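You operate a simulated robot arm through the tools that you are given. There is no shell and no other tool.

You run a simulated two-armed robot. Do the job below in one go: nothing can be reset, and whatever is moved stays where it is left.

## Task
Run in the purple motor in the 0.3 ohm cradle until its seat passes its aim.
Fine: seat it before the rail switch goes on; hands clear of the rail during a run; no more runs than it needs; switch off and leave it there. Where these are worked on the way, their far stop is far enough and under half their travel is too little: rail switch.

The check looks at the end state, three seconds after you hand in, the way a careful person would. Anything else that was tipped, shoved, dropped, spilled or broken makes it a failure.

## Robot
Two 7-joint arms with fingered hands on one trunk that stands fixed in place. Base frame: the origin is at the foot of the trunk, x ahead of it, y to its left, z up. Lengths are in m, angles in rad, forces in N, time in s.
The left shoulder is at [0.07, 0.153, 1.147], the right one opposite. With the tool pointing down near the work surface each hand reaches from about 0.1 to 0.88 m from the base axis, measured 20 degrees to its own side. Payload 3.9 kg a hand.
Tool frame (each hand has its own): the origin (TCP) lies between the finger pads and is the grasp point; the fingertips stand 0.03 m ahead of it; z points along the fingers, y is the line along which they close. The gripper opens to 0.104 m; its body begins 0.035 m behind the TCP. The gripper is a hand of 4 fingers: y runs from the thumb to the fingers, the wrist lies at [-0.017, -0.104, -0.178] in the tool frame, and closing takes about 1.5 s.
Orientation is that of the tool frame in the base frame, as a unit quaternion [x, y, z, w]. With the fingers straight down and the wrist toward the robot, the tool's x, y and z point along [0, 1, 0], [1, 0, 0] and [0, 0, -1] of the base frame.

## Interface
- The arms move only by the tool move_arm. It takes "left_rows", "right_rows" or both (then of equal length, played together; a hand with none holds still); each is a list of rows, each a list of 2 entries, a list of its own where there are three numbers: the shift along the base's x, y, z in units of 100 mm (1.0 is 100 mm), then the turn, a rotation vector about the base's x, y, z in units of 120 degrees (1.0 is 120 degrees). In form: [[[x, y, z], [ax, ay, az]], ...]. A call has 1 to 20 rows; each row is the pose to reach, as a shift and turn from the pose commanded when the call began. "left_gripper" and "right_gripper" are, for a hand that has rows, the closure in counts, from 0 (fully open) to 255 (shut), set as the call begins (left out, the last holds). A call with a number of a shift or a turn outside -1 to 1 is refused whole. Rows are played at 5 a second. More than 0.05 m and 0.15 rad between two rows, or a gripper value outside its range, and nothing of the call is played. Where a pose cannot be reached the arm comes as near as it can. A force on the tool above 40 N (or 10 N above the force at the start of the call, whichever is more), or a blocked arm, ends the call early, and 0.2 s more pass. Each finger travels about 0.072 m/s and halts on what it meets, pressing with about 34 N; the grip force reading is that of the motor and also rises with nothing between the fingers. The clock runs only during rows and for 0.2 s after the last one: add rows that repeat a pose to give the fingers time. The reply holds the time, the measured pose of the TCP, the force on the tool along the base axes, the opening and the grip force, in the units named above and with some noise, with the torque about the TCP (base axes, N m) and any sound that the robot's microphone picked up, and new pictures: "show" is both (left out), scene, wrist or none (wrist: the cameras of the hands that moved).
- Cameras (640 x 400 px; columns grow to the right, rows downward): "scene" is now at [0.1238, -0.0387, 1.3632]; the picture's right is [-0.47, -0.88, -0.00], its down [-0.61, 0.32, -0.73] and it looks along [0.64, -0.34, -0.69] (base axes); focal length 214 px, centre (320, 200). "left" rides on the left gripper at [-0.066, -0.09, -0.126] in its tool frame; the picture's right is [-0.78, -0.30, 0.56], its down [0.57, -0.70, 0.42] and it looks along [0.27, 0.65, 0.71] (tool axes); focal length 275 px, centre (320, 200). "right" rides on the right gripper at [0.066, -0.09, -0.126] in its tool frame; the picture's right is [-0.78, 0.30, -0.56], its down [-0.57, -0.70, 0.42] and it looks along [-0.26, 0.65, 0.71] (tool axes); focal length 275 px, centre (320, 200). There is no depth. A picture from a camera that has moved, and an enlarged one, comes with that camera's place and axes in the base frame and with its lens.
- slide_trunk(by): slides the trunk up (or, below 0, down) by that many m; the arms and the scene camera ride with it, the base frame stays. It gives what a move gives, with no picture.
- set_grasp(shape, hand): the hand has 4 fingers and takes this shape, open, in about a second: jaw (thumb against the fingers, like two jaws); tri (thumb and two fingers); tip (a fingertip pinch); poke (one finger out to press); point (the index stretched); flat (the hand flat); cup (the hand cupped); fist (a fist). The gripper value then closes the fingers along that shape, each until it touches; the sizes above hold for jaw. It gives what a move gives, with no picture.
- head_to(pan, tilt): turns the head with the scene camera to pan (to the left, within 1.501 rad either way) and tilt (down, from -0.506 to 1.204), counted from straight ahead of the robot. It gives what a move gives, and a new picture of the scene camera.
- close_up(camera, box): a new picture of the part [left, top, right, bottom] of that camera's present view, enlarged. It takes no simulated time.
- close_job(): hands the job in; it is judged then, once.

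Nothing tells you positions but the pictures and the camera data. Unless the task says otherwise, let go and move clear before handing in.

The tools are called as name(argument=value, ...) on one line, values as JSON. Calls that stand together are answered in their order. move_arm: Moves the arms, as the interface text tells. Its arguments: {"type":"object","properties":{"left_rows":{"type":"array","items":{"type":"array"}},"left_gripper":{"type":"number"},"right_rows":{"type":"array","items":{"type":"array"}},"right_gripper":{"type":"number"},"show":{"type":"string","enum":["both","scene","wrist","none"]}},"required":[]} The other tools are called the same way: slide_trunk (by) moves the trunk up or down; set_grasp (shape, hand) gives the hand a shape; head_to (pan, tilt) turns the head that bears the scene camera; close_up (camera, box) takes an enlarged picture of a part of a camera's view; close_job () hands the job in.

At the start:

```text
time: 0.0
left_tool_pos: [0.5517, -0.0044, 1.2234]
left_tool_rot: [0.707, 0.707, 0.0, -0.001]
left_contact_force: [0.0, -0.6, 0.0]
left_moment: [-0.01, 0.0, -0.01]
left_gripper_width: 0.104
left_finger_force: 0.0
left_shape: jaw
right_tool_pos: [0.3519, -0.4935, 1.1858]
right_tool_rot: [0.707, 0.707, 0.0, -0.001]
right_contact_force: [-0.4, -0.7, -0.2]
right_moment: [0.01, 0.0, 0.01]
right_gripper_width: 0.1036
right_finger_force: 0.1
right_shape: jaw
trunk travel left (down, up): [-0.6, 0.34]
head pan, tilt (commanded): [-0.489, 0.759]
```

scene: 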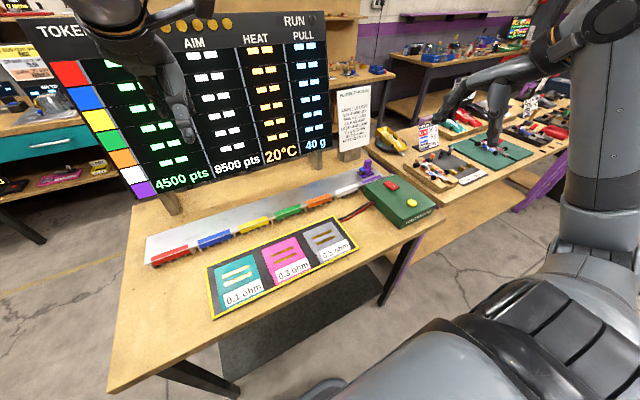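
right: 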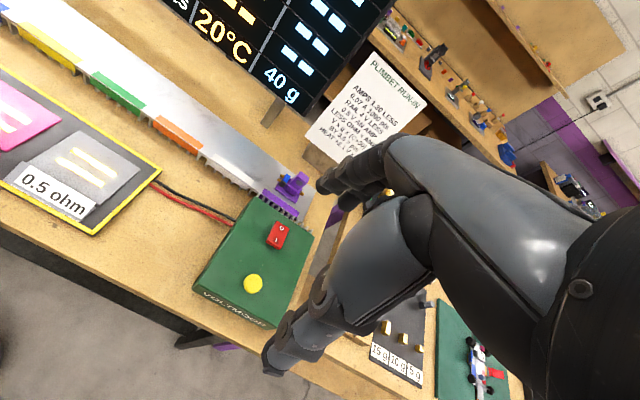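
left: 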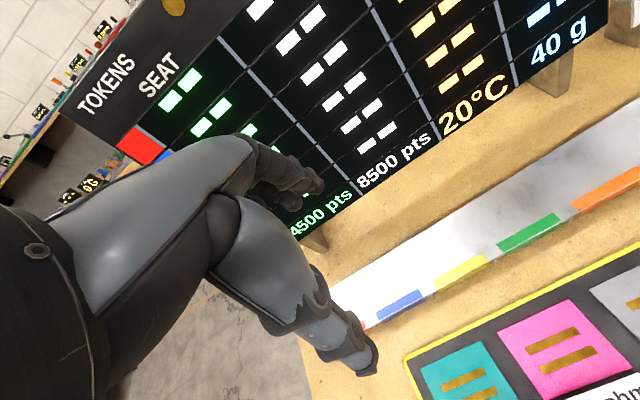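

I see a bench with a scoreboard, a rail with coloured markers and a purple motor at its right end, three cradles (0.1, 0.3 and 0.5 ohm) on a mat, and a green box with a red rocker and a yellow knob. Next I'll enlarge these to read them before moving anything.

close_up(camera="scene", box=[320, 60, 450, 240])

close_up(camera="right", box=[290, 30, 450, 180])

close_up(camera="right", box=[180, 150, 340, 340])

close_up(camera="scene", box=[190, 160, 450, 330])

close_up(camera="scene", box=[0, 0, 340, 210])

```text
2.22 times, centred on (385, 150) of scene
camera zoom: at [0.1238, -0.0387, 1.3632], right [-0.47, -0.88, 0.0], down [-0.61, 0.32, -0.73], along [0.64, -0.34, -0.69], focal length 477 px, centre (176, 311)
```

zoom: 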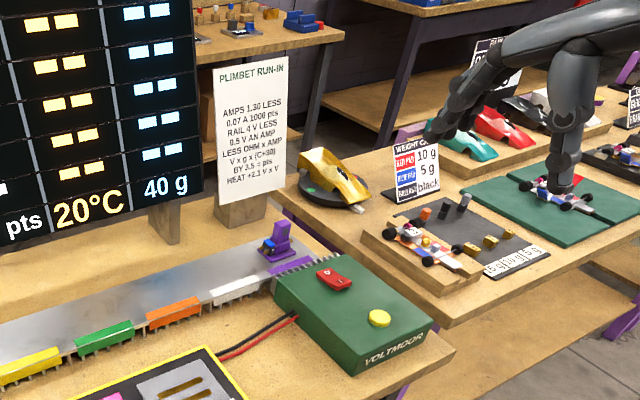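

```text
2.67 times, centred on (370, 105) of right
camera zoom: at [0.2624, -0.4275, 1.3115], right [0.3, -0.78, 0.56], down [-0.7, -0.57, -0.42], along [0.65, -0.26, -0.71], focal length 734 px, centre (187, 453)
```

zoom: 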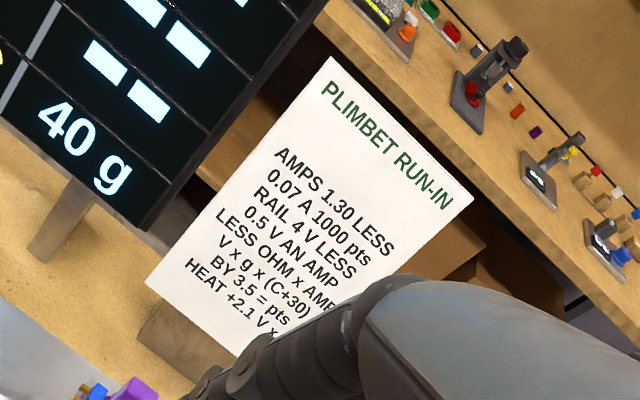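

```text
2.11 times, centred on (260, 245) of right
camera zoom: at [0.2624, -0.4275, 1.3115], right [0.3, -0.78, 0.56], down [-0.7, -0.57, -0.42], along [0.65, -0.26, -0.71], focal length 580 px, centre (446, 105)
```

zoom: 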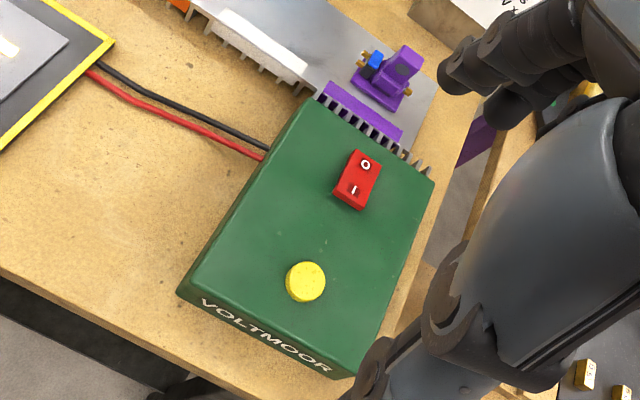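

```text
2.35 times, centred on (320, 245) of scene
camera zoom: at [0.1238, -0.0387, 1.3632], right [-0.47, -0.88, 0.0], down [-0.61, 0.32, -0.73], along [0.64, -0.34, -0.69], focal length 505 px, centre (320, 94)
```

zoom: 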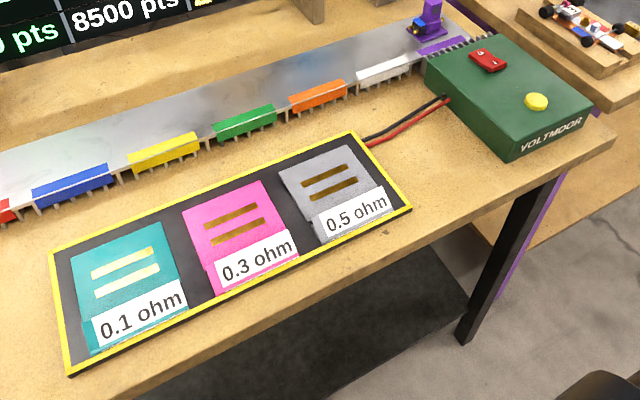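

```text
1.88 times, centred on (170, 105) of scene
camera zoom: at [0.1238, -0.0387, 1.3632], right [-0.47, -0.88, 0.0], down [-0.61, 0.32, -0.73], along [0.64, -0.34, -0.69], focal length 404 px, centre (602, 379)
```

zoom: 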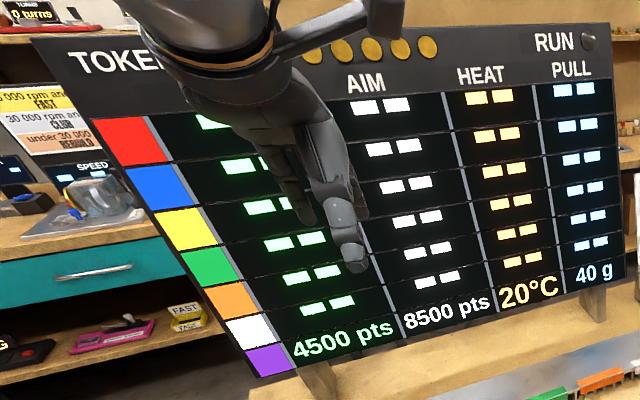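

The card gives the run-in rule. Purple reads seat 4500, aim 8500, heat 20°C and pull 40 g, so by the card I expect about two runs. I'll zoom tightly on the motor, cradle, box and card before planning any motion.

close_up(camera="scene", box=[345, 150, 393, 180])

close_up(camera="right", box=[255, 160, 319, 200])

close_up(camera="scene", box=[255, 220, 335, 290])

close_up(camera="scene", box=[330, 85, 378, 155])

close_up(camera="scene", box=[360, 165, 440, 235])

```text
13.33 times, centred on (369, 165) of scene
camera zoom: at [0.1238, -0.0387, 1.3632], right [-0.47, -0.88, 0.0], down [-0.61, 0.32, -0.73], along [0.64, -0.34, -0.69], focal length 2860 px, centre (-333, 667)
```

zoom: 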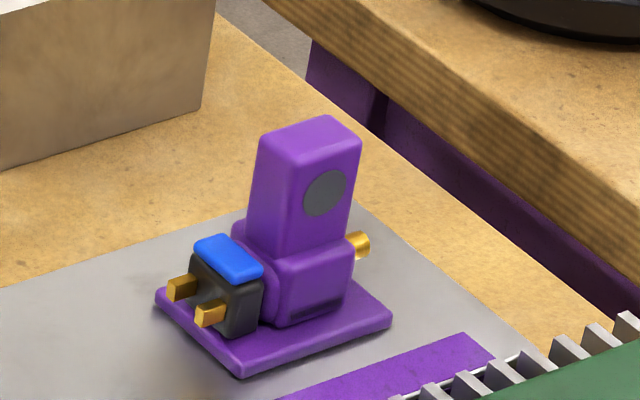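

```text
10.00 times, centred on (287, 180) of right
camera zoom: at [0.2624, -0.4275, 1.3115], right [0.3, -0.78, 0.56], down [-0.7, -0.57, -0.42], along [0.65, -0.26, -0.71], focal length 2753 px, centre (650, 400)
```

zoom: 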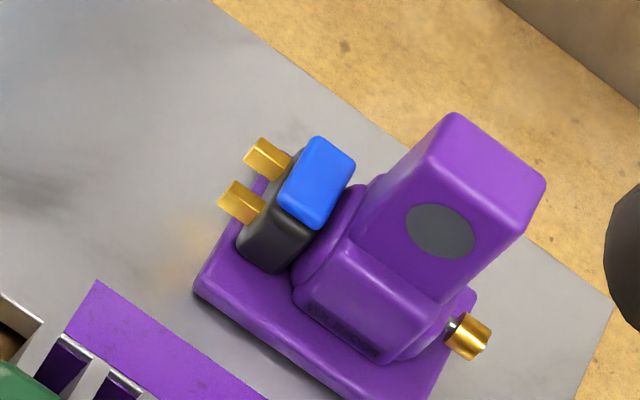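

```text
5.71 times, centred on (295, 255) of scene
camera zoom: at [0.1238, -0.0387, 1.3632], right [-0.47, -0.88, 0.0], down [-0.61, 0.32, -0.73], along [0.64, -0.34, -0.69], focal length 1226 px, centre (463, -114)
```

zoom: 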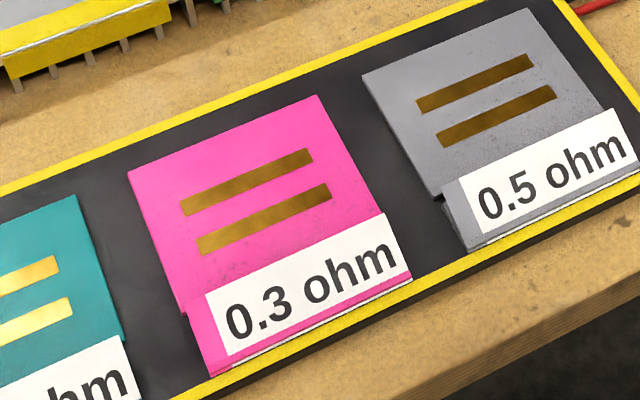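

```text
5.71 times, centred on (354, 120) of scene
camera zoom: at [0.1238, -0.0387, 1.3632], right [-0.47, -0.88, 0.0], down [-0.61, 0.32, -0.73], along [0.64, -0.34, -0.69], focal length 1226 px, centre (126, 657)
```

zoom: 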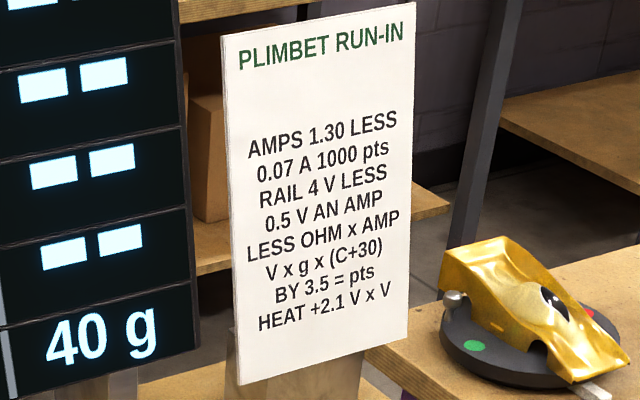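

```text
5.71 times, centred on (400, 200) of scene
camera zoom: at [0.1238, -0.0387, 1.3632], right [-0.47, -0.88, 0.0], down [-0.61, 0.32, -0.73], along [0.64, -0.34, -0.69], focal length 1226 px, centre (-137, 200)
```

zoom: 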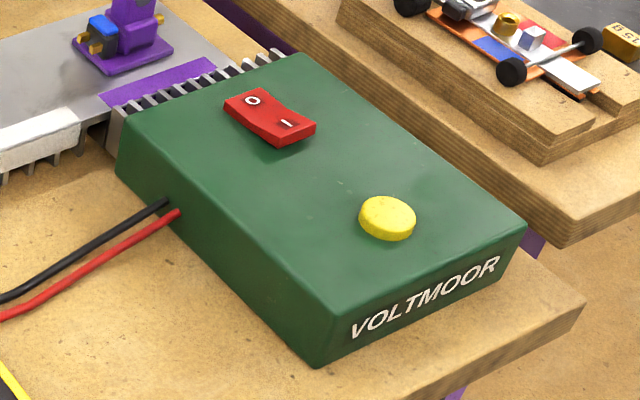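

The motor is axis-aligned on the rail, prongs toward +y, with a handle block whose top is near (0.64, -0.52, 0.917). The cradles are flat pads with two gold bars. I'll enlarge the wrist camera views of the pads to triangulate heights.

close_up(camera="left", box=[480, 270, 640, 400])

close_up(camera="right", box=[0, 60, 180, 250])

close_up(camera="scene", box=[200, 210, 360, 320])

```text
3.08 times, centred on (560, 335) of left
camera zoom: at [0.4626, -0.0695, 1.3488], right [-0.3, -0.78, -0.56], down [-0.7, 0.57, -0.42], along [0.65, 0.27, -0.71], focal length 847 px, centre (-418, -215)
```

zoom: 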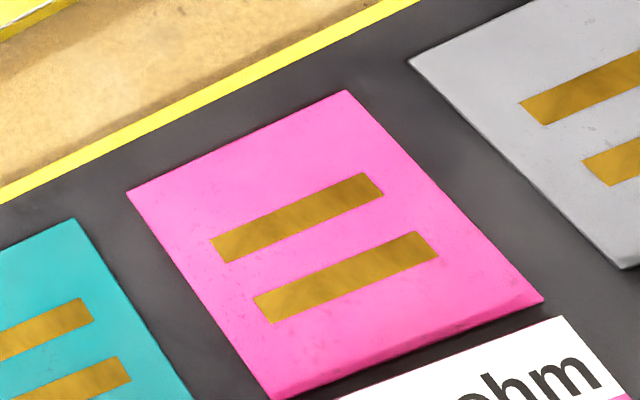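

```text
2.11 times, centred on (90, 155) of right
camera zoom: at [0.2624, -0.4275, 1.3115], right [0.3, -0.78, 0.56], down [-0.7, -0.57, -0.42], along [0.65, -0.26, -0.71], focal length 580 px, centre (804, 295)
```

zoom: 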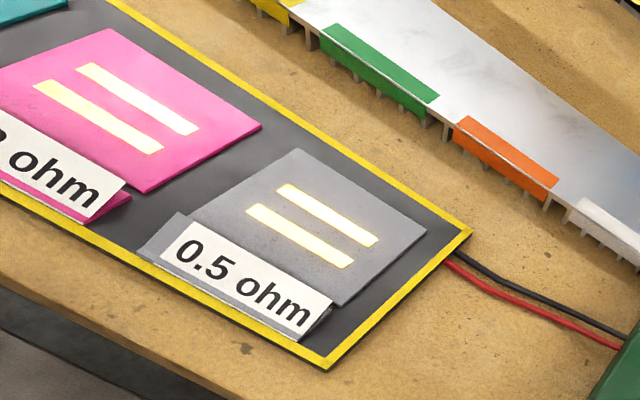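

```text
3.64 times, centred on (280, 265) of scene
camera zoom: at [0.1238, -0.0387, 1.3632], right [-0.47, -0.88, 0.0], down [-0.61, 0.32, -0.73], along [0.64, -0.34, -0.69], focal length 780 px, centre (466, -36)
```

zoom: 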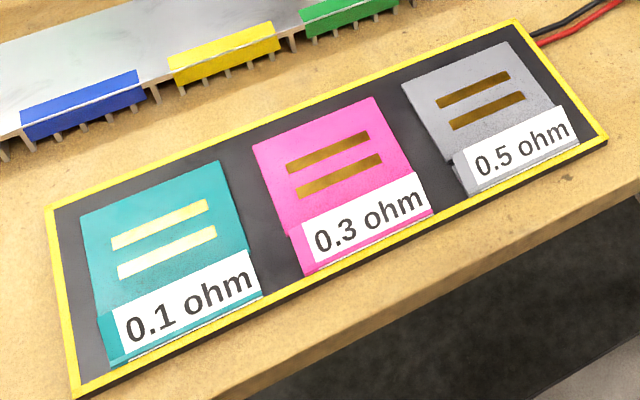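

I place the pink 0.3 ohm pad at about x 0.43–0.51, y -0.156 to -0.053, z 0.832, with its bars centred near (0.465, -0.105). I'll retract the left arm toward the robot's left and bring the right hand over the motor.

move_arm(left_rows=[[[-0.25, 0.25, 0], [0, 0, 0]], [[-0.5, 0.5, 0], [0, 0, 0]], [[-0.75, 0.75, 0], [0, 0, 0]], [[-1, 1, 0], [0, 0, 0]]], right_rows=[[[0.25, 0, 0], [0, 0, 0]], [[0.5, 0, 0], [0, 0, 0]], [[0.75, 0, 0], [0, 0, 0]], [[1, 0, 0], [0, 0, 0]]], show="scene")

```text
time: 1.0
left_tool_pos: [0.452, 0.0964, 1.2206]
left_tool_rot: [0.707, 0.707, 0.0, 0.001]
left_contact_force: [0.0, -1.0, 0.1]
left_moment: [-0.02, 0.01, -0.01]
left_gripper_width: 0.1037
left_finger_force: 0.1
left_shape: jaw
right_tool_pos: [0.4522, -0.4911, 1.1881]
right_tool_rot: [0.707, 0.707, -0.001, 0.0]
right_contact_force: [0.9, 1.2, 0.4]
right_moment: [-0.03, -0.01, 0.02]
right_gripper_width: 0.1037
right_finger_force: 0.1
right_shape: jaw
trunk travel left (down, up): [-0.6, 0.34]
head pan, tilt (commanded): [-0.489, 0.759]
camera scene: at [0.1235, -0.0364, 1.3633], right [-0.47, -0.88, 0.0], down [-0.61, 0.32, -0.73], along [0.64, -0.34, -0.69], focal length 214 px, centre (320, 200)
```

scene: 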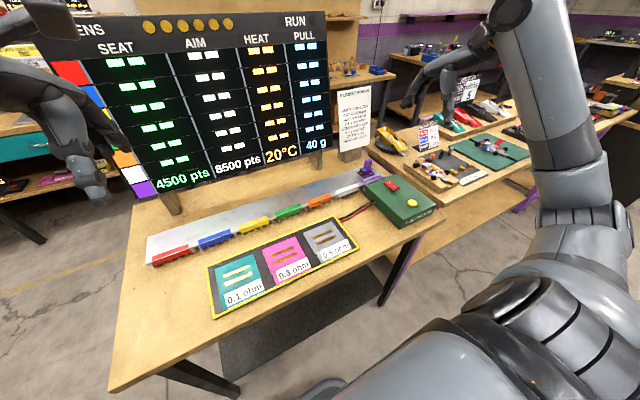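

The board now shows purple's 4500 / 8500 / 20°C / 40 g clearly, and the left arm is backing off. I'll continue both moves.

move_arm(left_rows=[[[-0.25, 0.25, 0], [0, 0, 0]], [[-0.5, 0.5, 0], [0, 0, 0]], [[-0.75, 0.75, 0], [0, 0, 0]], [[-1, 1, 0], [0, 0, 0]]], right_rows=[[[0.25, -0.05, 0], [0, 0, 0]], [[0.5, -0.1, 0], [0, 0, 0]], [[0.75, -0.15, 0], [0, 0, 0]], [[0.96, -0.25, 0], [0, 0, 0]]], right_gripper=60, show="both")

```text
time: 2.0
left_tool_pos: [0.3504, 0.1954, 1.2258]
left_tool_rot: [0.708, 0.706, 0.001, 0.001]
left_contact_force: [-0.3, -0.1, 0.7]
left_moment: [-0.02, -0.05, -0.04]
left_gripper_width: 0.1036
left_finger_force: 0.0
left_shape: jaw
right_tool_pos: [0.5459, -0.5162, 1.1887]
right_tool_rot: [0.708, 0.706, 0.001, 0.002]
right_contact_force: [-0.5, 0.0, 1.0]
right_moment: [-0.01, -0.07, 0.0]
right_gripper_width: 0.0798
right_finger_force: 0.1
right_shape: jaw
trunk travel left (down, up): [-0.6, 0.34]
head pan, tilt (commanded): [-0.489, 0.759]
camera scene: at [0.1202, -0.0371, 1.3636], right [-0.47, -0.88, 0.0], down [-0.61, 0.32, -0.73], along [0.64, -0.34, -0.69], focal length 214 px, centre (320, 200)
camera right: at [0.4547, -0.4503, 1.3139], right [0.29, -0.77, 0.56], down [-0.7, -0.57, -0.43], along [0.65, -0.27, -0.71], focal length 275 px, centre (320, 200)
camera left: at [0.2605, 0.1306, 1.3494], right [-0.3, -0.77, -0.56], down [-0.7, 0.57, -0.43], along [0.65, 0.26, -0.71], focal length 275 px, centre (320, 200)
```

scene: 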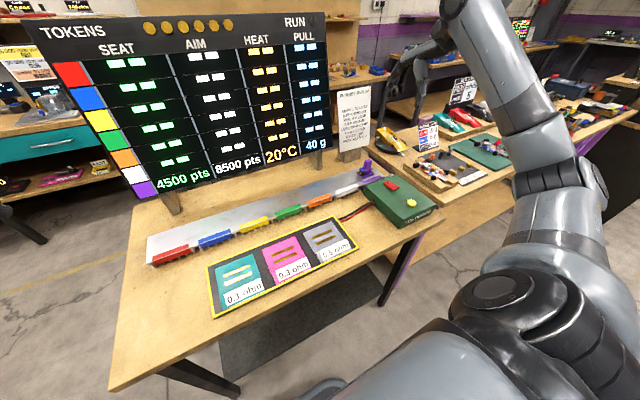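
right: 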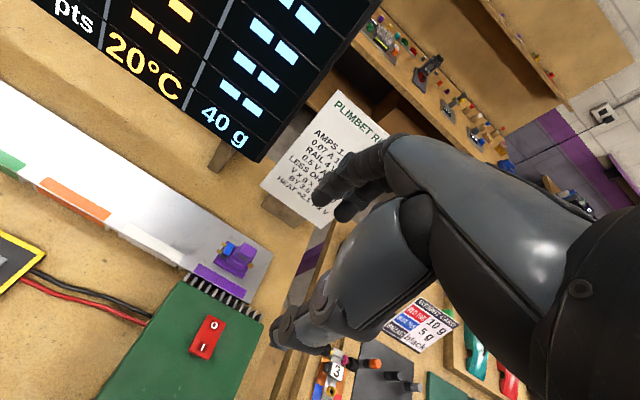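
left: 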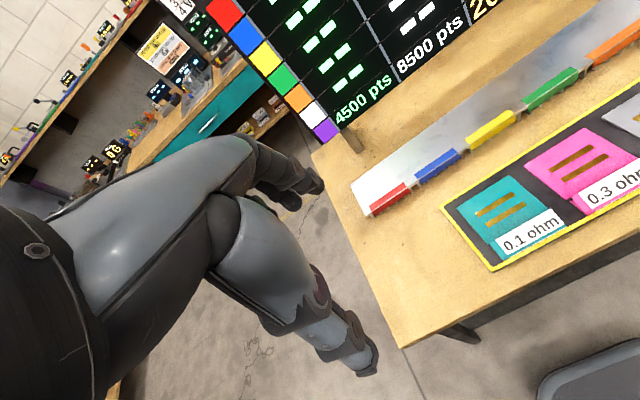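

Both arms are clear. The motor is visible from the right wrist, so I'll zoom on it from the new place to refine its position.

close_up(camera="right", box=[200, 220, 280, 300])

close_up(camera="scene", box=[345, 150, 393, 180])

```text
5.00 times, centred on (240, 260) of right
camera zoom: at [0.4547, -0.4503, 1.3139], right [0.29, -0.77, 0.56], down [-0.7, -0.57, -0.43], along [0.65, -0.27, -0.71], focal length 1376 px, centre (720, -100)
```

zoom: 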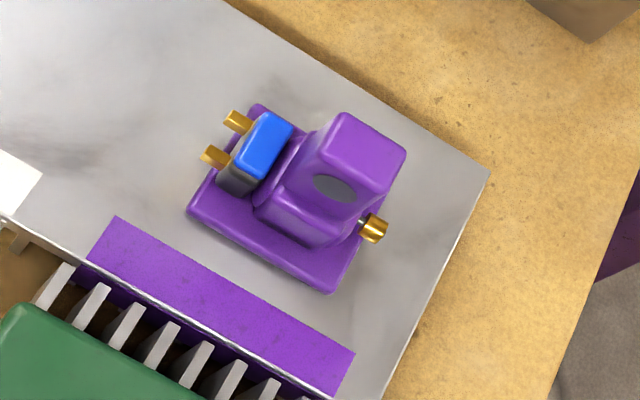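

```text
13.33 times, centred on (369, 165) of scene
camera zoom: at [0.1202, -0.0371, 1.3636], right [-0.47, -0.88, 0.0], down [-0.61, 0.32, -0.73], along [0.64, -0.34, -0.69], focal length 2860 px, centre (-333, 667)
```

zoom: 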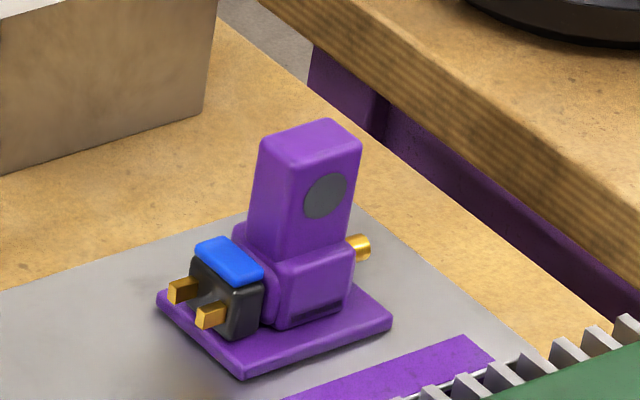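

Motor estimate: plate x 0.623–0.666, y about -0.492 to -0.546, handle centre about (0.644, -0.519), handle top z 0.917. I'll move above it with the jaw narrowed to about 5 cm so it clears the box and the card.

move_arm(right_rows=[[[0.32, 0, 0], [0, 0, 0]], [[0.64, 0, -0.2], [0, 0, 0]], [[0.96, 0, -0.5], [0, 0, 0]], [[0.96, 0, -0.8], [0, 0, 0]], [[0.96, 0, -1], [0, 0, 0]], [[0.96, 0, -1], [0, 0, 0]]], right_gripper=130, show="both")

```text
time: 3.4
left_tool_pos: [0.3546, 0.1949, 1.2237]
left_tool_rot: [0.707, 0.707, 0.0, -0.001]
left_contact_force: [-0.6, -0.6, -0.6]
left_moment: [-0.03, -0.03, 0.02]
left_gripper_width: 0.1039
left_finger_force: 0.0
left_shape: jaw
right_tool_pos: [0.6441, -0.5166, 1.0877]
right_tool_rot: [0.707, 0.707, 0.0, 0.0]
right_contact_force: [-0.3, 0.0, 0.2]
right_moment: [-0.02, 0.01, 0.02]
right_gripper_width: 0.0512
right_finger_force: 0.2
right_shape: jaw
trunk travel left (down, up): [-0.6, 0.34]
head pan, tilt (commanded): [-0.489, 0.759]
camera scene: at [0.1242, -0.0383, 1.3632], right [-0.47, -0.88, 0.0], down [-0.61, 0.32, -0.73], along [0.64, -0.34, -0.69], focal length 214 px, centre (320, 200)
camera right: at [0.5545, -0.4514, 1.2121], right [0.3, -0.78, 0.56], down [-0.7, -0.57, -0.42], along [0.65, -0.26, -0.71], focal length 275 px, centre (320, 200)
```

scene: 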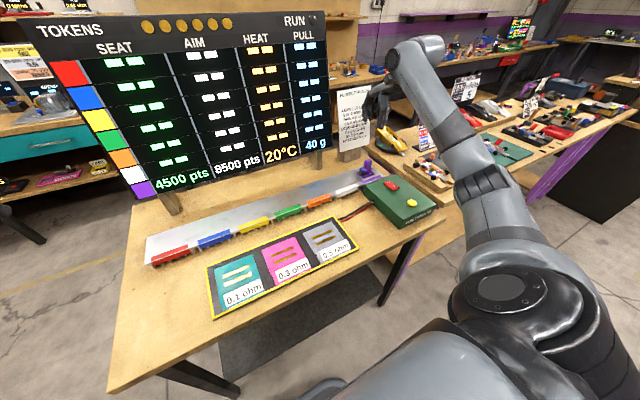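
right: 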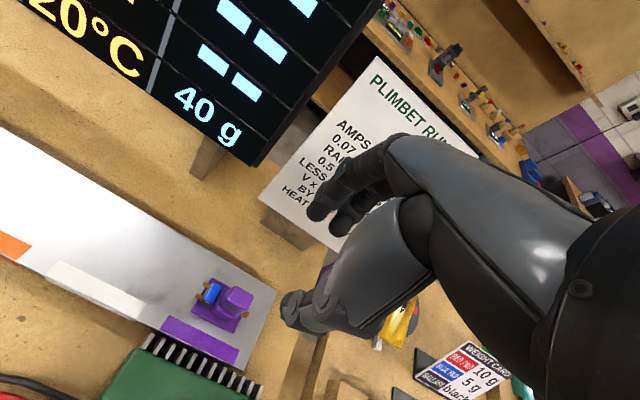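

The hand is above the motor, and the handle top appears very near where the TCP projects straight down. I'll verify with a zoom.

close_up(camera="right", box=[190, 260, 270, 340])

close_up(camera="scene", box=[330, 60, 440, 190])

```text
5.00 times, centred on (230, 300) of right
camera zoom: at [0.5545, -0.4514, 1.2121], right [0.3, -0.78, 0.56], down [-0.7, -0.57, -0.42], along [0.65, -0.26, -0.71], focal length 1376 px, centre (770, -300)
```

zoom: 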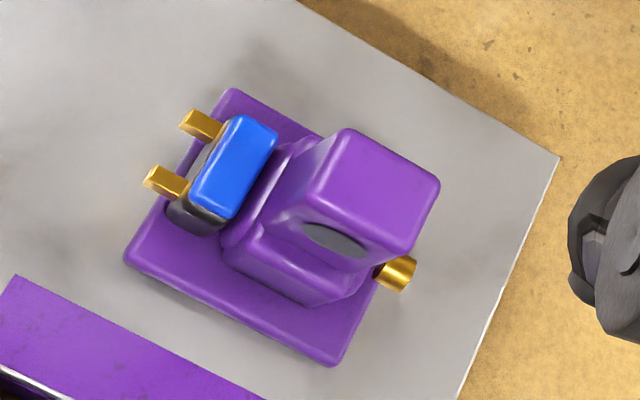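

```text
3.08 times, centred on (385, 125) of scene
camera zoom: at [0.1242, -0.0383, 1.3632], right [-0.47, -0.88, 0.0], down [-0.61, 0.32, -0.73], along [0.64, -0.34, -0.69], focal length 660 px, centre (120, 431)
```

zoom: 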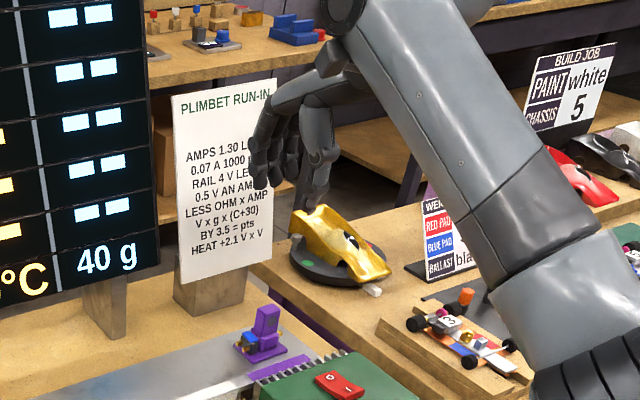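

The handle is about 3 mm toward -y and aligned in x. I'll descend in stages with that correction.

move_arm(right_rows=[[[0, -0.03, -0.3], [0, 0, 0]], [[0, -0.03, -0.6], [0, 0, 0]], [[0, -0.03, -0.9], [0, 0, 0]], [[0, -0.03, -1], [0, 0, 0]], [[0, -0.03, -1], [0, 0, 0]]], show="both")

```text
time: 4.6
left_tool_pos: [0.3554, 0.1941, 1.2246]
left_tool_rot: [0.707, 0.707, 0.0, 0.0]
left_contact_force: [0.0, 0.8, -0.1]
left_moment: [0.01, -0.01, -0.02]
left_gripper_width: 0.1039
left_finger_force: 0.0
left_shape: jaw
right_tool_pos: [0.6443, -0.5217, 0.9871]
right_tool_rot: [0.707, 0.707, 0.0, 0.0]
right_contact_force: [-0.1, 0.8, 0.0]
right_moment: [-0.03, 0.01, -0.01]
right_gripper_width: 0.0513
right_finger_force: 0.1
right_shape: jaw
trunk travel left (down, up): [-0.6, 0.34]
head pan, tilt (commanded): [-0.489, 0.759]
camera scene: at [0.1237, -0.0383, 1.3632], right [-0.47, -0.88, 0.0], down [-0.61, 0.32, -0.73], along [0.64, -0.34, -0.69], focal length 214 px, centre (320, 200)
camera right: at [0.5551, -0.4558, 1.1133], right [0.3, -0.78, 0.56], down [-0.7, -0.57, -0.42], along [0.65, -0.27, -0.71], focal length 275 px, centre (320, 200)
```

scene: 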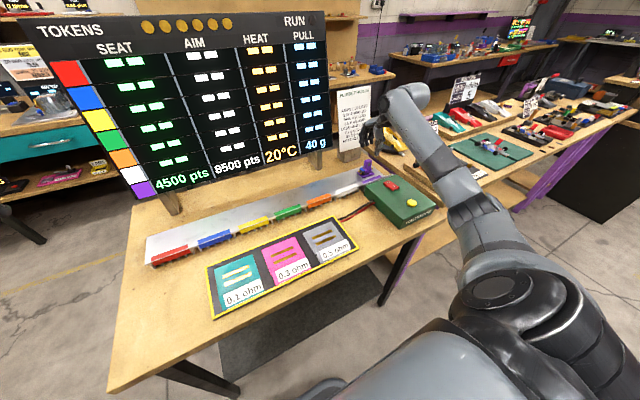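
right: 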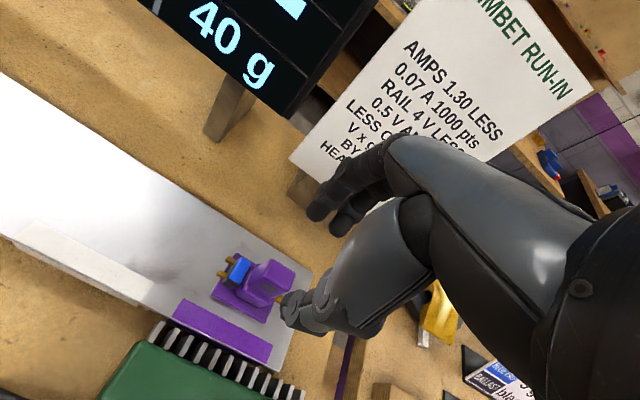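

close_up(camera="right", box=[200, 160, 400, 340])

close_up(camera="scene", box=[340, 100, 430, 190])

```text
2.22 times, centred on (300, 250) of right
camera zoom: at [0.5551, -0.4558, 1.1133], right [0.3, -0.78, 0.56], down [-0.7, -0.57, -0.42], along [0.65, -0.27, -0.71], focal length 612 px, centre (364, 89)
```

zoom: 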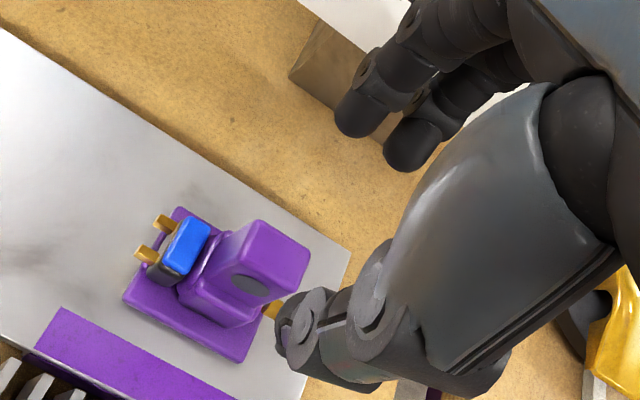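

```text
4.44 times, centred on (385, 145) of scene
camera zoom: at [0.1237, -0.0383, 1.3632], right [-0.47, -0.88, 0.0], down [-0.61, 0.32, -0.73], along [0.64, -0.34, -0.69], focal length 953 px, centre (31, 444)
```

zoom: 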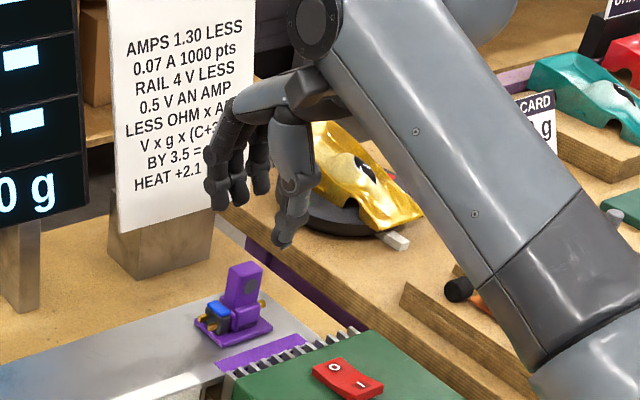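

The jaw straddles the handle within about 1–2 mm. I'll go down 80 mm to put the pads on the handle, then close.

move_arm(right_rows=[[[0, 0, -0.25], [0, 0, 0]], [[0, 0, -0.45], [0, 0, 0]], [[0, 0, -0.65], [0, 0, 0]], [[0, 0, -0.8], [0, 0, 0]], [[0, 0, -0.8], [0, 0, 0]]], show="both")

close_up(camera="right", box=[220, 180, 400, 360])

close_up(camera="scene", box=[340, 120, 420, 200])

```text
time: 5.8
left_tool_pos: [0.3545, 0.1956, 1.2235]
left_tool_rot: [0.707, 0.707, 0.0, 0.001]
left_contact_force: [0.3, 0.1, 0.0]
left_moment: [-0.01, 0.01, -0.02]
left_gripper_width: 0.1038
left_finger_force: 0.0
left_shape: jaw
right_tool_pos: [0.6447, -0.5215, 0.9059]
right_tool_rot: [0.707, 0.707, 0.0, 0.0]
right_contact_force: [-0.6, 0.3, -0.2]
right_moment: [-0.01, -0.01, 0.01]
right_gripper_width: 0.0512
right_finger_force: 0.0
right_shape: jaw
trunk travel left (down, up): [-0.6, 0.34]
head pan, tilt (commanded): [-0.489, 0.759]
camera scene: at [0.1236, -0.0384, 1.3632], right [-0.47, -0.88, 0.0], down [-0.61, 0.32, -0.73], along [0.64, -0.34, -0.69], focal length 214 px, centre (320, 200)
camera right: at [0.5552, -0.4559, 1.0325], right [0.3, -0.78, 0.56], down [-0.7, -0.57, -0.42], along [0.65, -0.26, -0.71], focal length 275 px, centre (320, 200)
```

scene: 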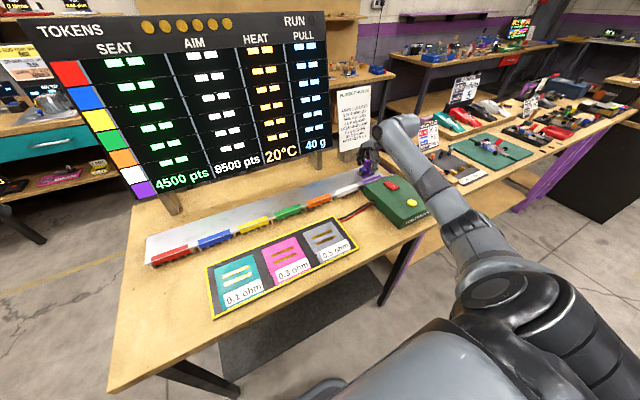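
right: 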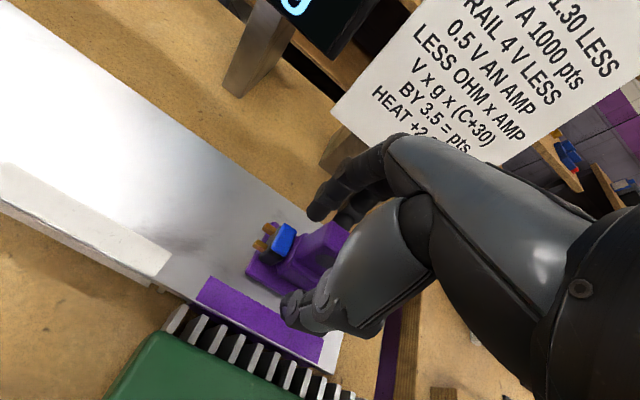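

```text
2.22 times, centred on (310, 270) of right
camera zoom: at [0.5552, -0.4559, 1.0325], right [0.3, -0.78, 0.56], down [-0.7, -0.57, -0.42], along [0.65, -0.26, -0.71], focal length 612 px, centre (342, 44)
```

zoom: 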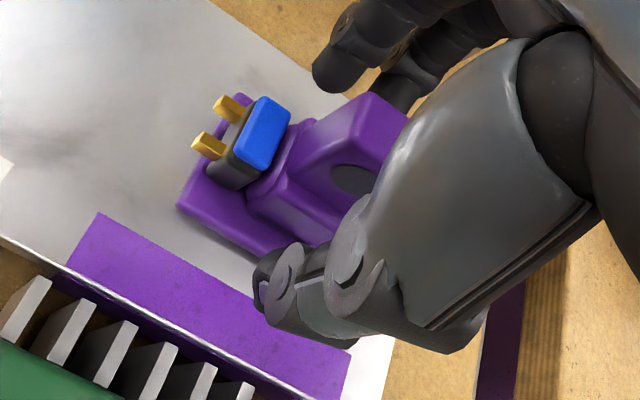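

```text
5.00 times, centred on (380, 160) of scene
camera zoom: at [0.1236, -0.0384, 1.3632], right [-0.47, -0.88, 0.0], down [-0.61, 0.32, -0.73], along [0.64, -0.34, -0.69], focal length 1072 px, centre (20, 400)
```

zoom: 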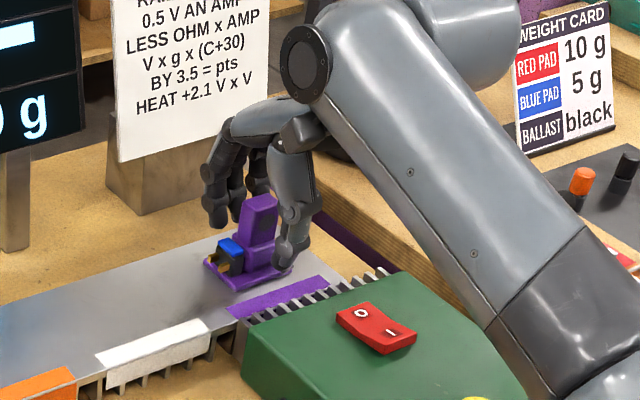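

The thumb and fingers are on either side of the handle with no contact yet. I'll close the jaw now while holding the pose.

move_arm(right_rows=[[[0, 0, 0], [0, 0, 0]], [[0, 0, 0], [0, 0, 0]], [[0, 0, 0], [0, 0, 0]], [[0, 0, 0], [0, 0, 0]], [[0, 0, 0], [0, 0, 0]], [[0, 0, 0], [0, 0, 0]]], right_gripper=255, show="both")

close_up(camera="right", box=[220, 180, 400, 360])

close_up(camera="scene", box=[340, 120, 420, 200])

```text
time: 7.2
left_tool_pos: [0.353, 0.1959, 1.2239]
left_tool_rot: [0.707, 0.707, 0.001, 0.001]
left_contact_force: [0.2, 0.1, 0.0]
left_moment: [-0.03, -0.02, 0.0]
left_gripper_width: 0.1036
left_finger_force: 0.1
left_shape: jaw
right_tool_pos: [0.6441, -0.5214, 0.9105]
right_tool_rot: [0.707, 0.707, 0.001, 0.002]
right_contact_force: [3.1, -4.6, 16.1]
right_moment: [-0.15, -0.6, -0.09]
right_gripper_width: 0.0165
right_finger_force: 34.1
right_shape: jaw
trunk travel left (down, up): [-0.6, 0.34]
head pan, tilt (commanded): [-0.489, 0.759]
camera scene: at [0.1218, -0.0373, 1.3636], right [-0.47, -0.88, 0.0], down [-0.61, 0.32, -0.73], along [0.64, -0.34, -0.69], focal length 214 px, centre (320, 200)
camera right: at [0.554, -0.4555, 1.0354], right [0.29, -0.77, 0.56], down [-0.7, -0.57, -0.43], along [0.65, -0.27, -0.71], focal length 275 px, centre (320, 200)
```

scene: 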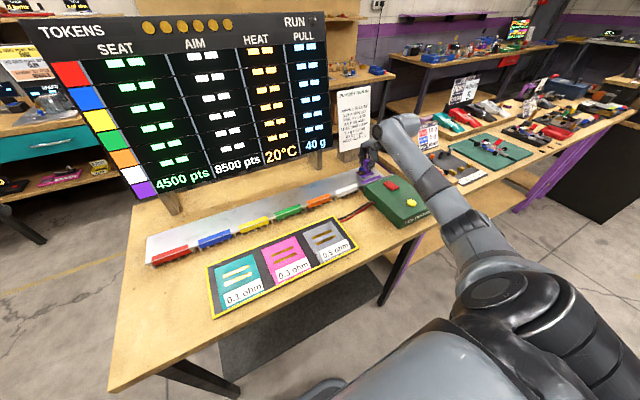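
right: 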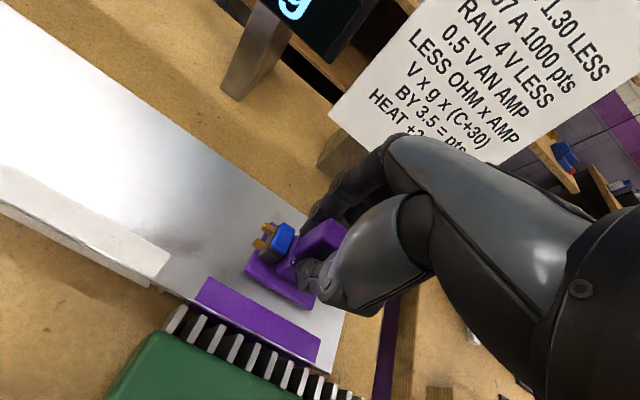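

```text
2.22 times, centred on (310, 270) of right
camera zoom: at [0.554, -0.4555, 1.0354], right [0.29, -0.77, 0.56], down [-0.7, -0.57, -0.43], along [0.65, -0.27, -0.71], focal length 612 px, centre (342, 44)
```

zoom: 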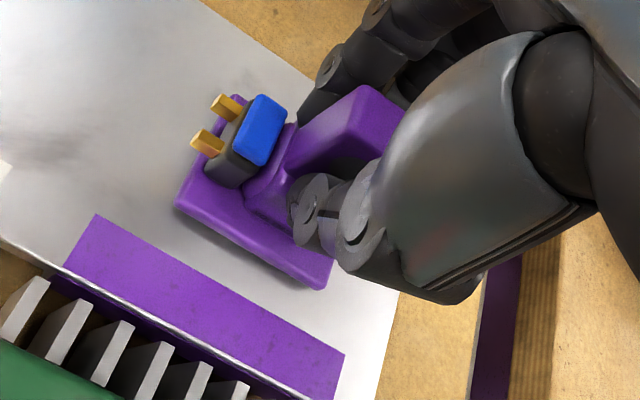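

```text
5.00 times, centred on (380, 160) of scene
camera zoom: at [0.1218, -0.0373, 1.3636], right [-0.47, -0.88, 0.0], down [-0.61, 0.32, -0.73], along [0.64, -0.34, -0.69], focal length 1072 px, centre (20, 400)
```

zoom: 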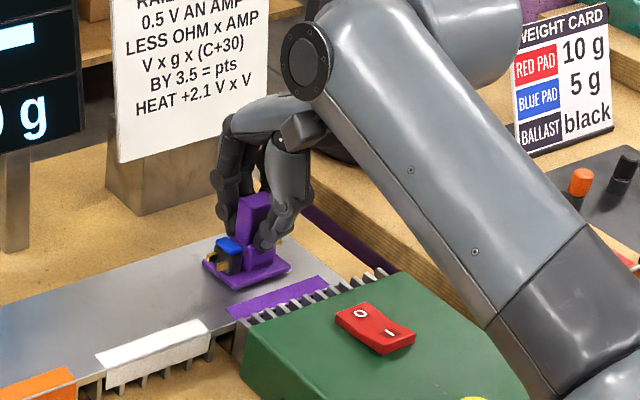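

The jaw gripped the handle (width 0.0165, 34 N), with an upward push as the fingertips met the motor body. I'll lift gently straight up and check the grip.

move_arm(right_rows=[[[0, 0, 0.08], [0, 0, 0]], [[0, 0, 0.2], [0, 0, 0]], [[0, 0, 0.4], [0, 0, 0]], [[0, 0, 0.6], [0, 0, 0]], [[0, 0, 0.8], [0, 0, 0]], [[0, 0, 0.8], [0, 0, 0]]], show="both")

close_up(camera="right", box=[220, 180, 400, 360])

close_up(camera="scene", box=[340, 100, 420, 180])

```text
time: 8.6
left_tool_pos: [0.3561, 0.1938, 1.2234]
left_tool_rot: [0.707, 0.707, 0.001, 0.0]
left_contact_force: [-0.4, -0.1, 0.3]
left_moment: [0.03, 0.0, -0.02]
left_gripper_width: 0.1038
left_finger_force: 0.0
left_shape: jaw
right_tool_pos: [0.6452, -0.5221, 0.9872]
right_tool_rot: [0.707, 0.707, 0.0, 0.0]
right_contact_force: [-0.1, 0.6, -1.3]
right_moment: [-0.01, -0.01, 0.01]
right_gripper_width: 0.0155
right_finger_force: 34.3
right_shape: jaw
trunk travel left (down, up): [-0.6, 0.34]
head pan, tilt (commanded): [-0.489, 0.759]
camera scene: at [0.1242, -0.0388, 1.3631], right [-0.47, -0.88, 0.0], down [-0.61, 0.32, -0.72], along [0.64, -0.34, -0.69], focal length 214 px, centre (320, 200)
camera right: at [0.5549, -0.4555, 1.1121], right [0.3, -0.78, 0.56], down [-0.7, -0.57, -0.42], along [0.65, -0.26, -0.71], focal length 275 px, centre (320, 200)
```

scene: 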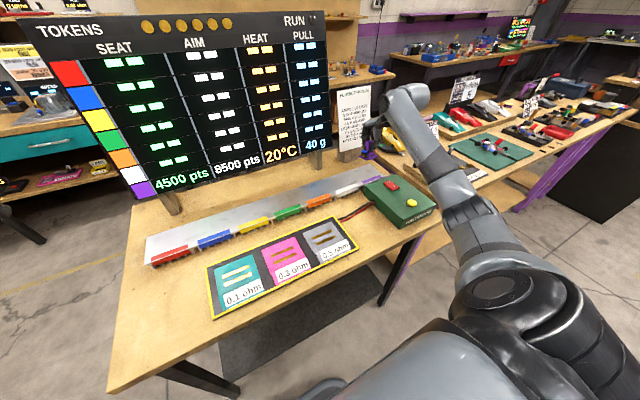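
right: 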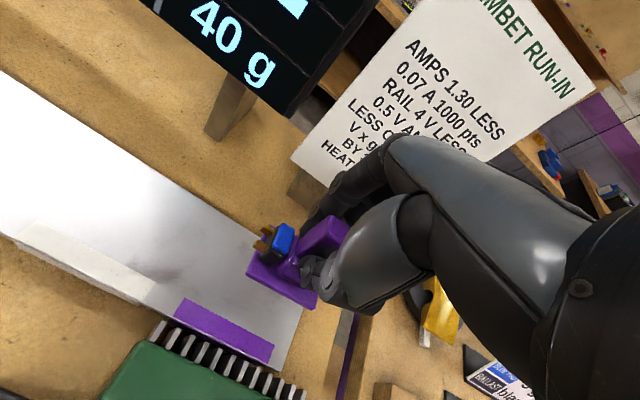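

```text
2.22 times, centred on (310, 270) of right
camera zoom: at [0.5549, -0.4555, 1.1121], right [0.3, -0.78, 0.56], down [-0.7, -0.57, -0.42], along [0.65, -0.26, -0.71], focal length 612 px, centre (342, 44)
```

zoom: 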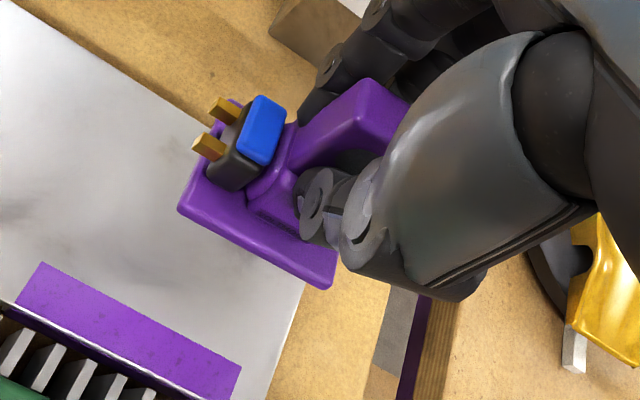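

```text
5.00 times, centred on (380, 140) of scene
camera zoom: at [0.1242, -0.0388, 1.3631], right [-0.47, -0.88, 0.0], down [-0.61, 0.32, -0.72], along [0.64, -0.34, -0.69], focal length 1072 px, centre (20, 500)
```

zoom: 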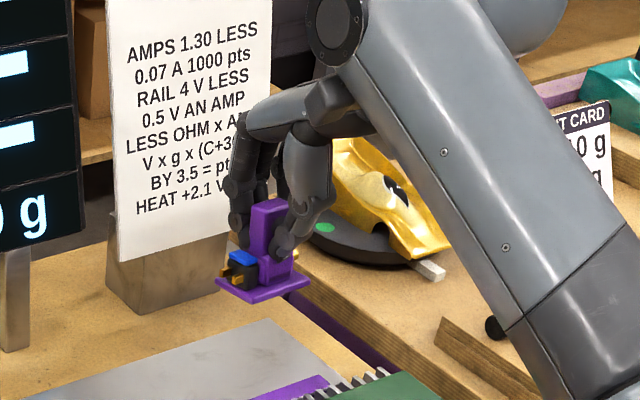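

The motor is lifted and hanging in the grip. I'll check whether it is still level and square.

close_up(camera="scene", box=[350, 130, 398, 165])

close_up(camera="right", box=[240, 200, 340, 320])

```text
11.43 times, centred on (374, 148) of scene
camera zoom: at [0.1242, -0.0388, 1.3631], right [-0.47, -0.88, 0.0], down [-0.61, 0.32, -0.72], along [0.64, -0.34, -0.69], focal length 2451 px, centre (-297, 800)
```

zoom: 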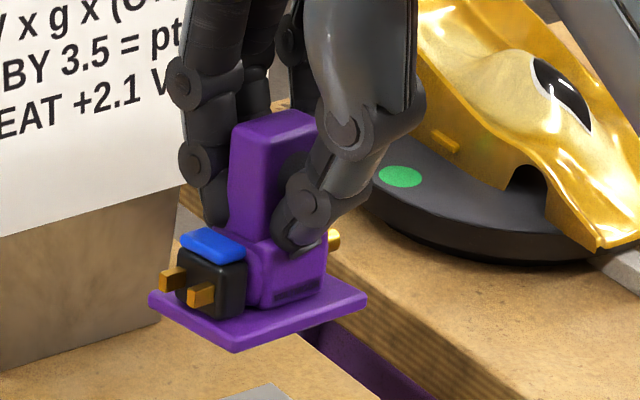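

```text
3.33 times, centred on (290, 260) of right
camera zoom: at [0.5549, -0.4555, 1.1121], right [0.3, -0.78, 0.56], down [-0.7, -0.57, -0.42], along [0.65, -0.26, -0.71], focal length 918 px, centre (420, 0)
```

zoom: 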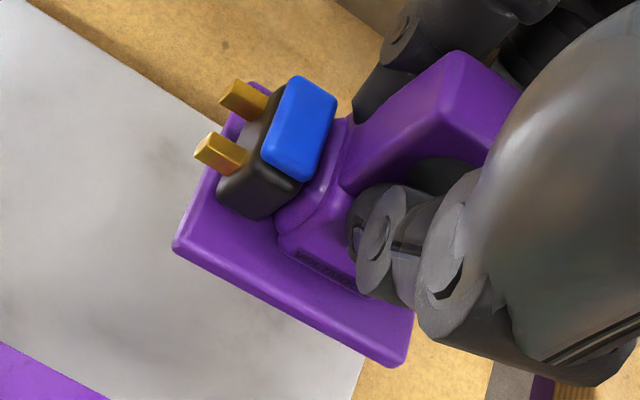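

The plate may be pitched a few degrees after lifting. I'll zoom in more to measure it before placing.

close_up(camera="scene", box=[360, 138, 380, 162])

close_up(camera="scene", box=[358, 150, 382, 165])

```text
16.00 times, centred on (370, 150) of scene
camera zoom: at [0.1242, -0.0388, 1.3631], right [-0.47, -0.88, 0.0], down [-0.61, 0.32, -0.72], along [0.64, -0.34, -0.69], focal length 3432 px, centre (-480, 1000)
```

zoom: 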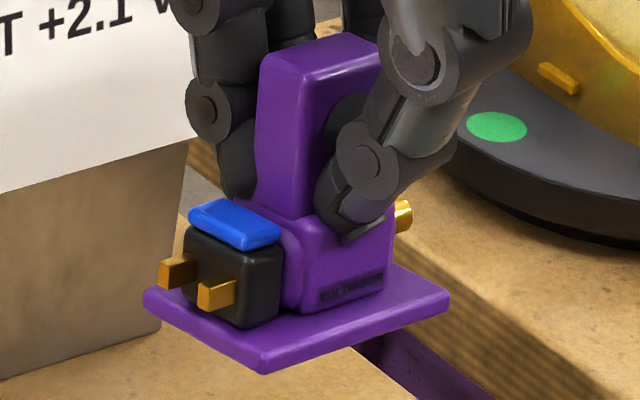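

```text
16.00 times, centred on (370, 158) of scene
camera zoom: at [0.1242, -0.0388, 1.3631], right [-0.47, -0.88, 0.0], down [-0.61, 0.32, -0.72], along [0.64, -0.34, -0.69], focal length 3432 px, centre (-480, 880)
```

zoom: 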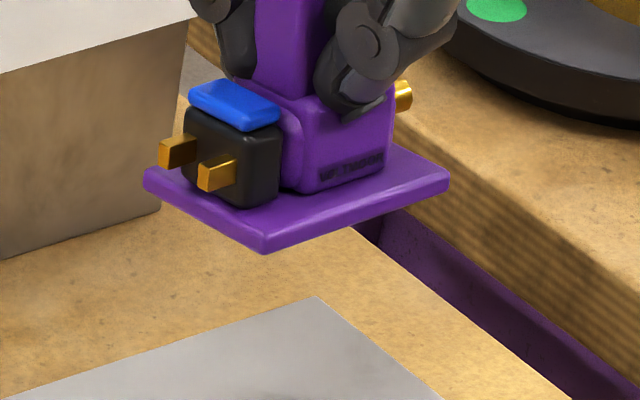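

The scene view shows the motor pitched about 8.6°, with its +x edge roughly 6 mm low, while the y-direction is level. I'll turn the hand about -8.6° around y to level it and carry it toward the 0.3 ohm pad.

move_arm(right_rows=[[[-0.1, 0.1, 0.15], [0, -0.018, 0]], [[-0.2, 0.35, 0.2], [0, -0.036, 0]], [[-0.3, 0.6, 0.2], [0, -0.054, 0]], [[-0.4, 0.8, 0.2], [0, -0.072, 0]], [[-0.46, 1, 0.2], [0, -0.072, 0]]], show="scene")

close_up(camera="scene", box=[320, 130, 400, 180])

```text
time: 9.8
left_tool_pos: [0.3561, 0.196, 1.2243]
left_tool_rot: [0.707, 0.707, 0.0, 0.0]
left_contact_force: [0.0, -0.5, -0.3]
left_moment: [0.01, -0.04, -0.03]
left_gripper_width: 0.1038
left_finger_force: 0.0
left_shape: jaw
right_tool_pos: [0.598, -0.4197, 1.0064]
right_tool_rot: [0.705, 0.705, 0.053, 0.054]
right_contact_force: [0.1, 0.3, -0.5]
right_moment: [-0.01, 0.01, 0.02]
right_gripper_width: 0.0155
right_finger_force: 34.5
right_shape: jaw
trunk travel left (down, up): [-0.6, 0.34]
head pan, tilt (commanded): [-0.489, 0.759]
camera scene: at [0.1241, -0.038, 1.3632], right [-0.47, -0.88, 0.0], down [-0.61, 0.32, -0.73], along [0.64, -0.34, -0.69], focal length 214 px, centre (320, 200)
```

scene: 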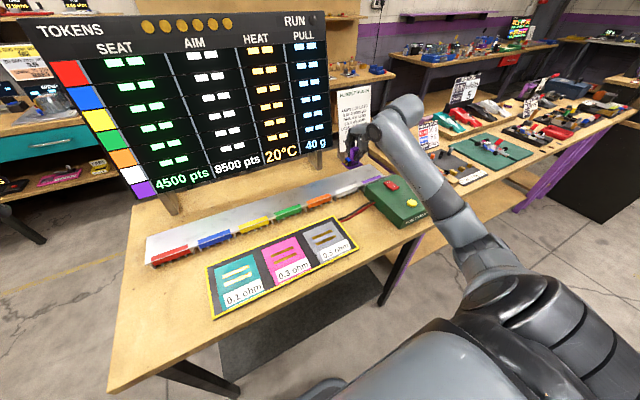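

```text
8.00 times, centred on (360, 155) of scene
camera zoom: at [0.1241, -0.038, 1.3632], right [-0.47, -0.88, 0.0], down [-0.61, 0.32, -0.73], along [0.64, -0.34, -0.69], focal length 1716 px, centre (0, 560)
```

zoom: 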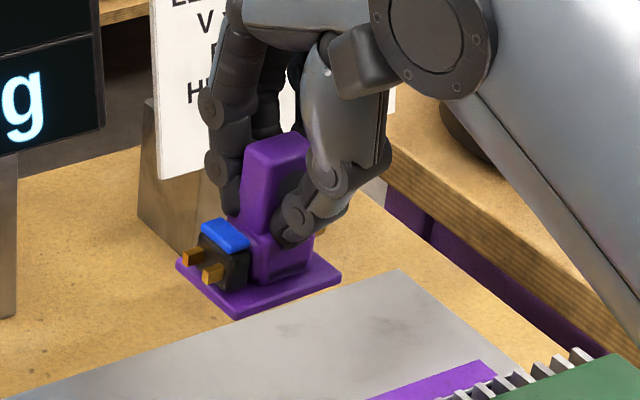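

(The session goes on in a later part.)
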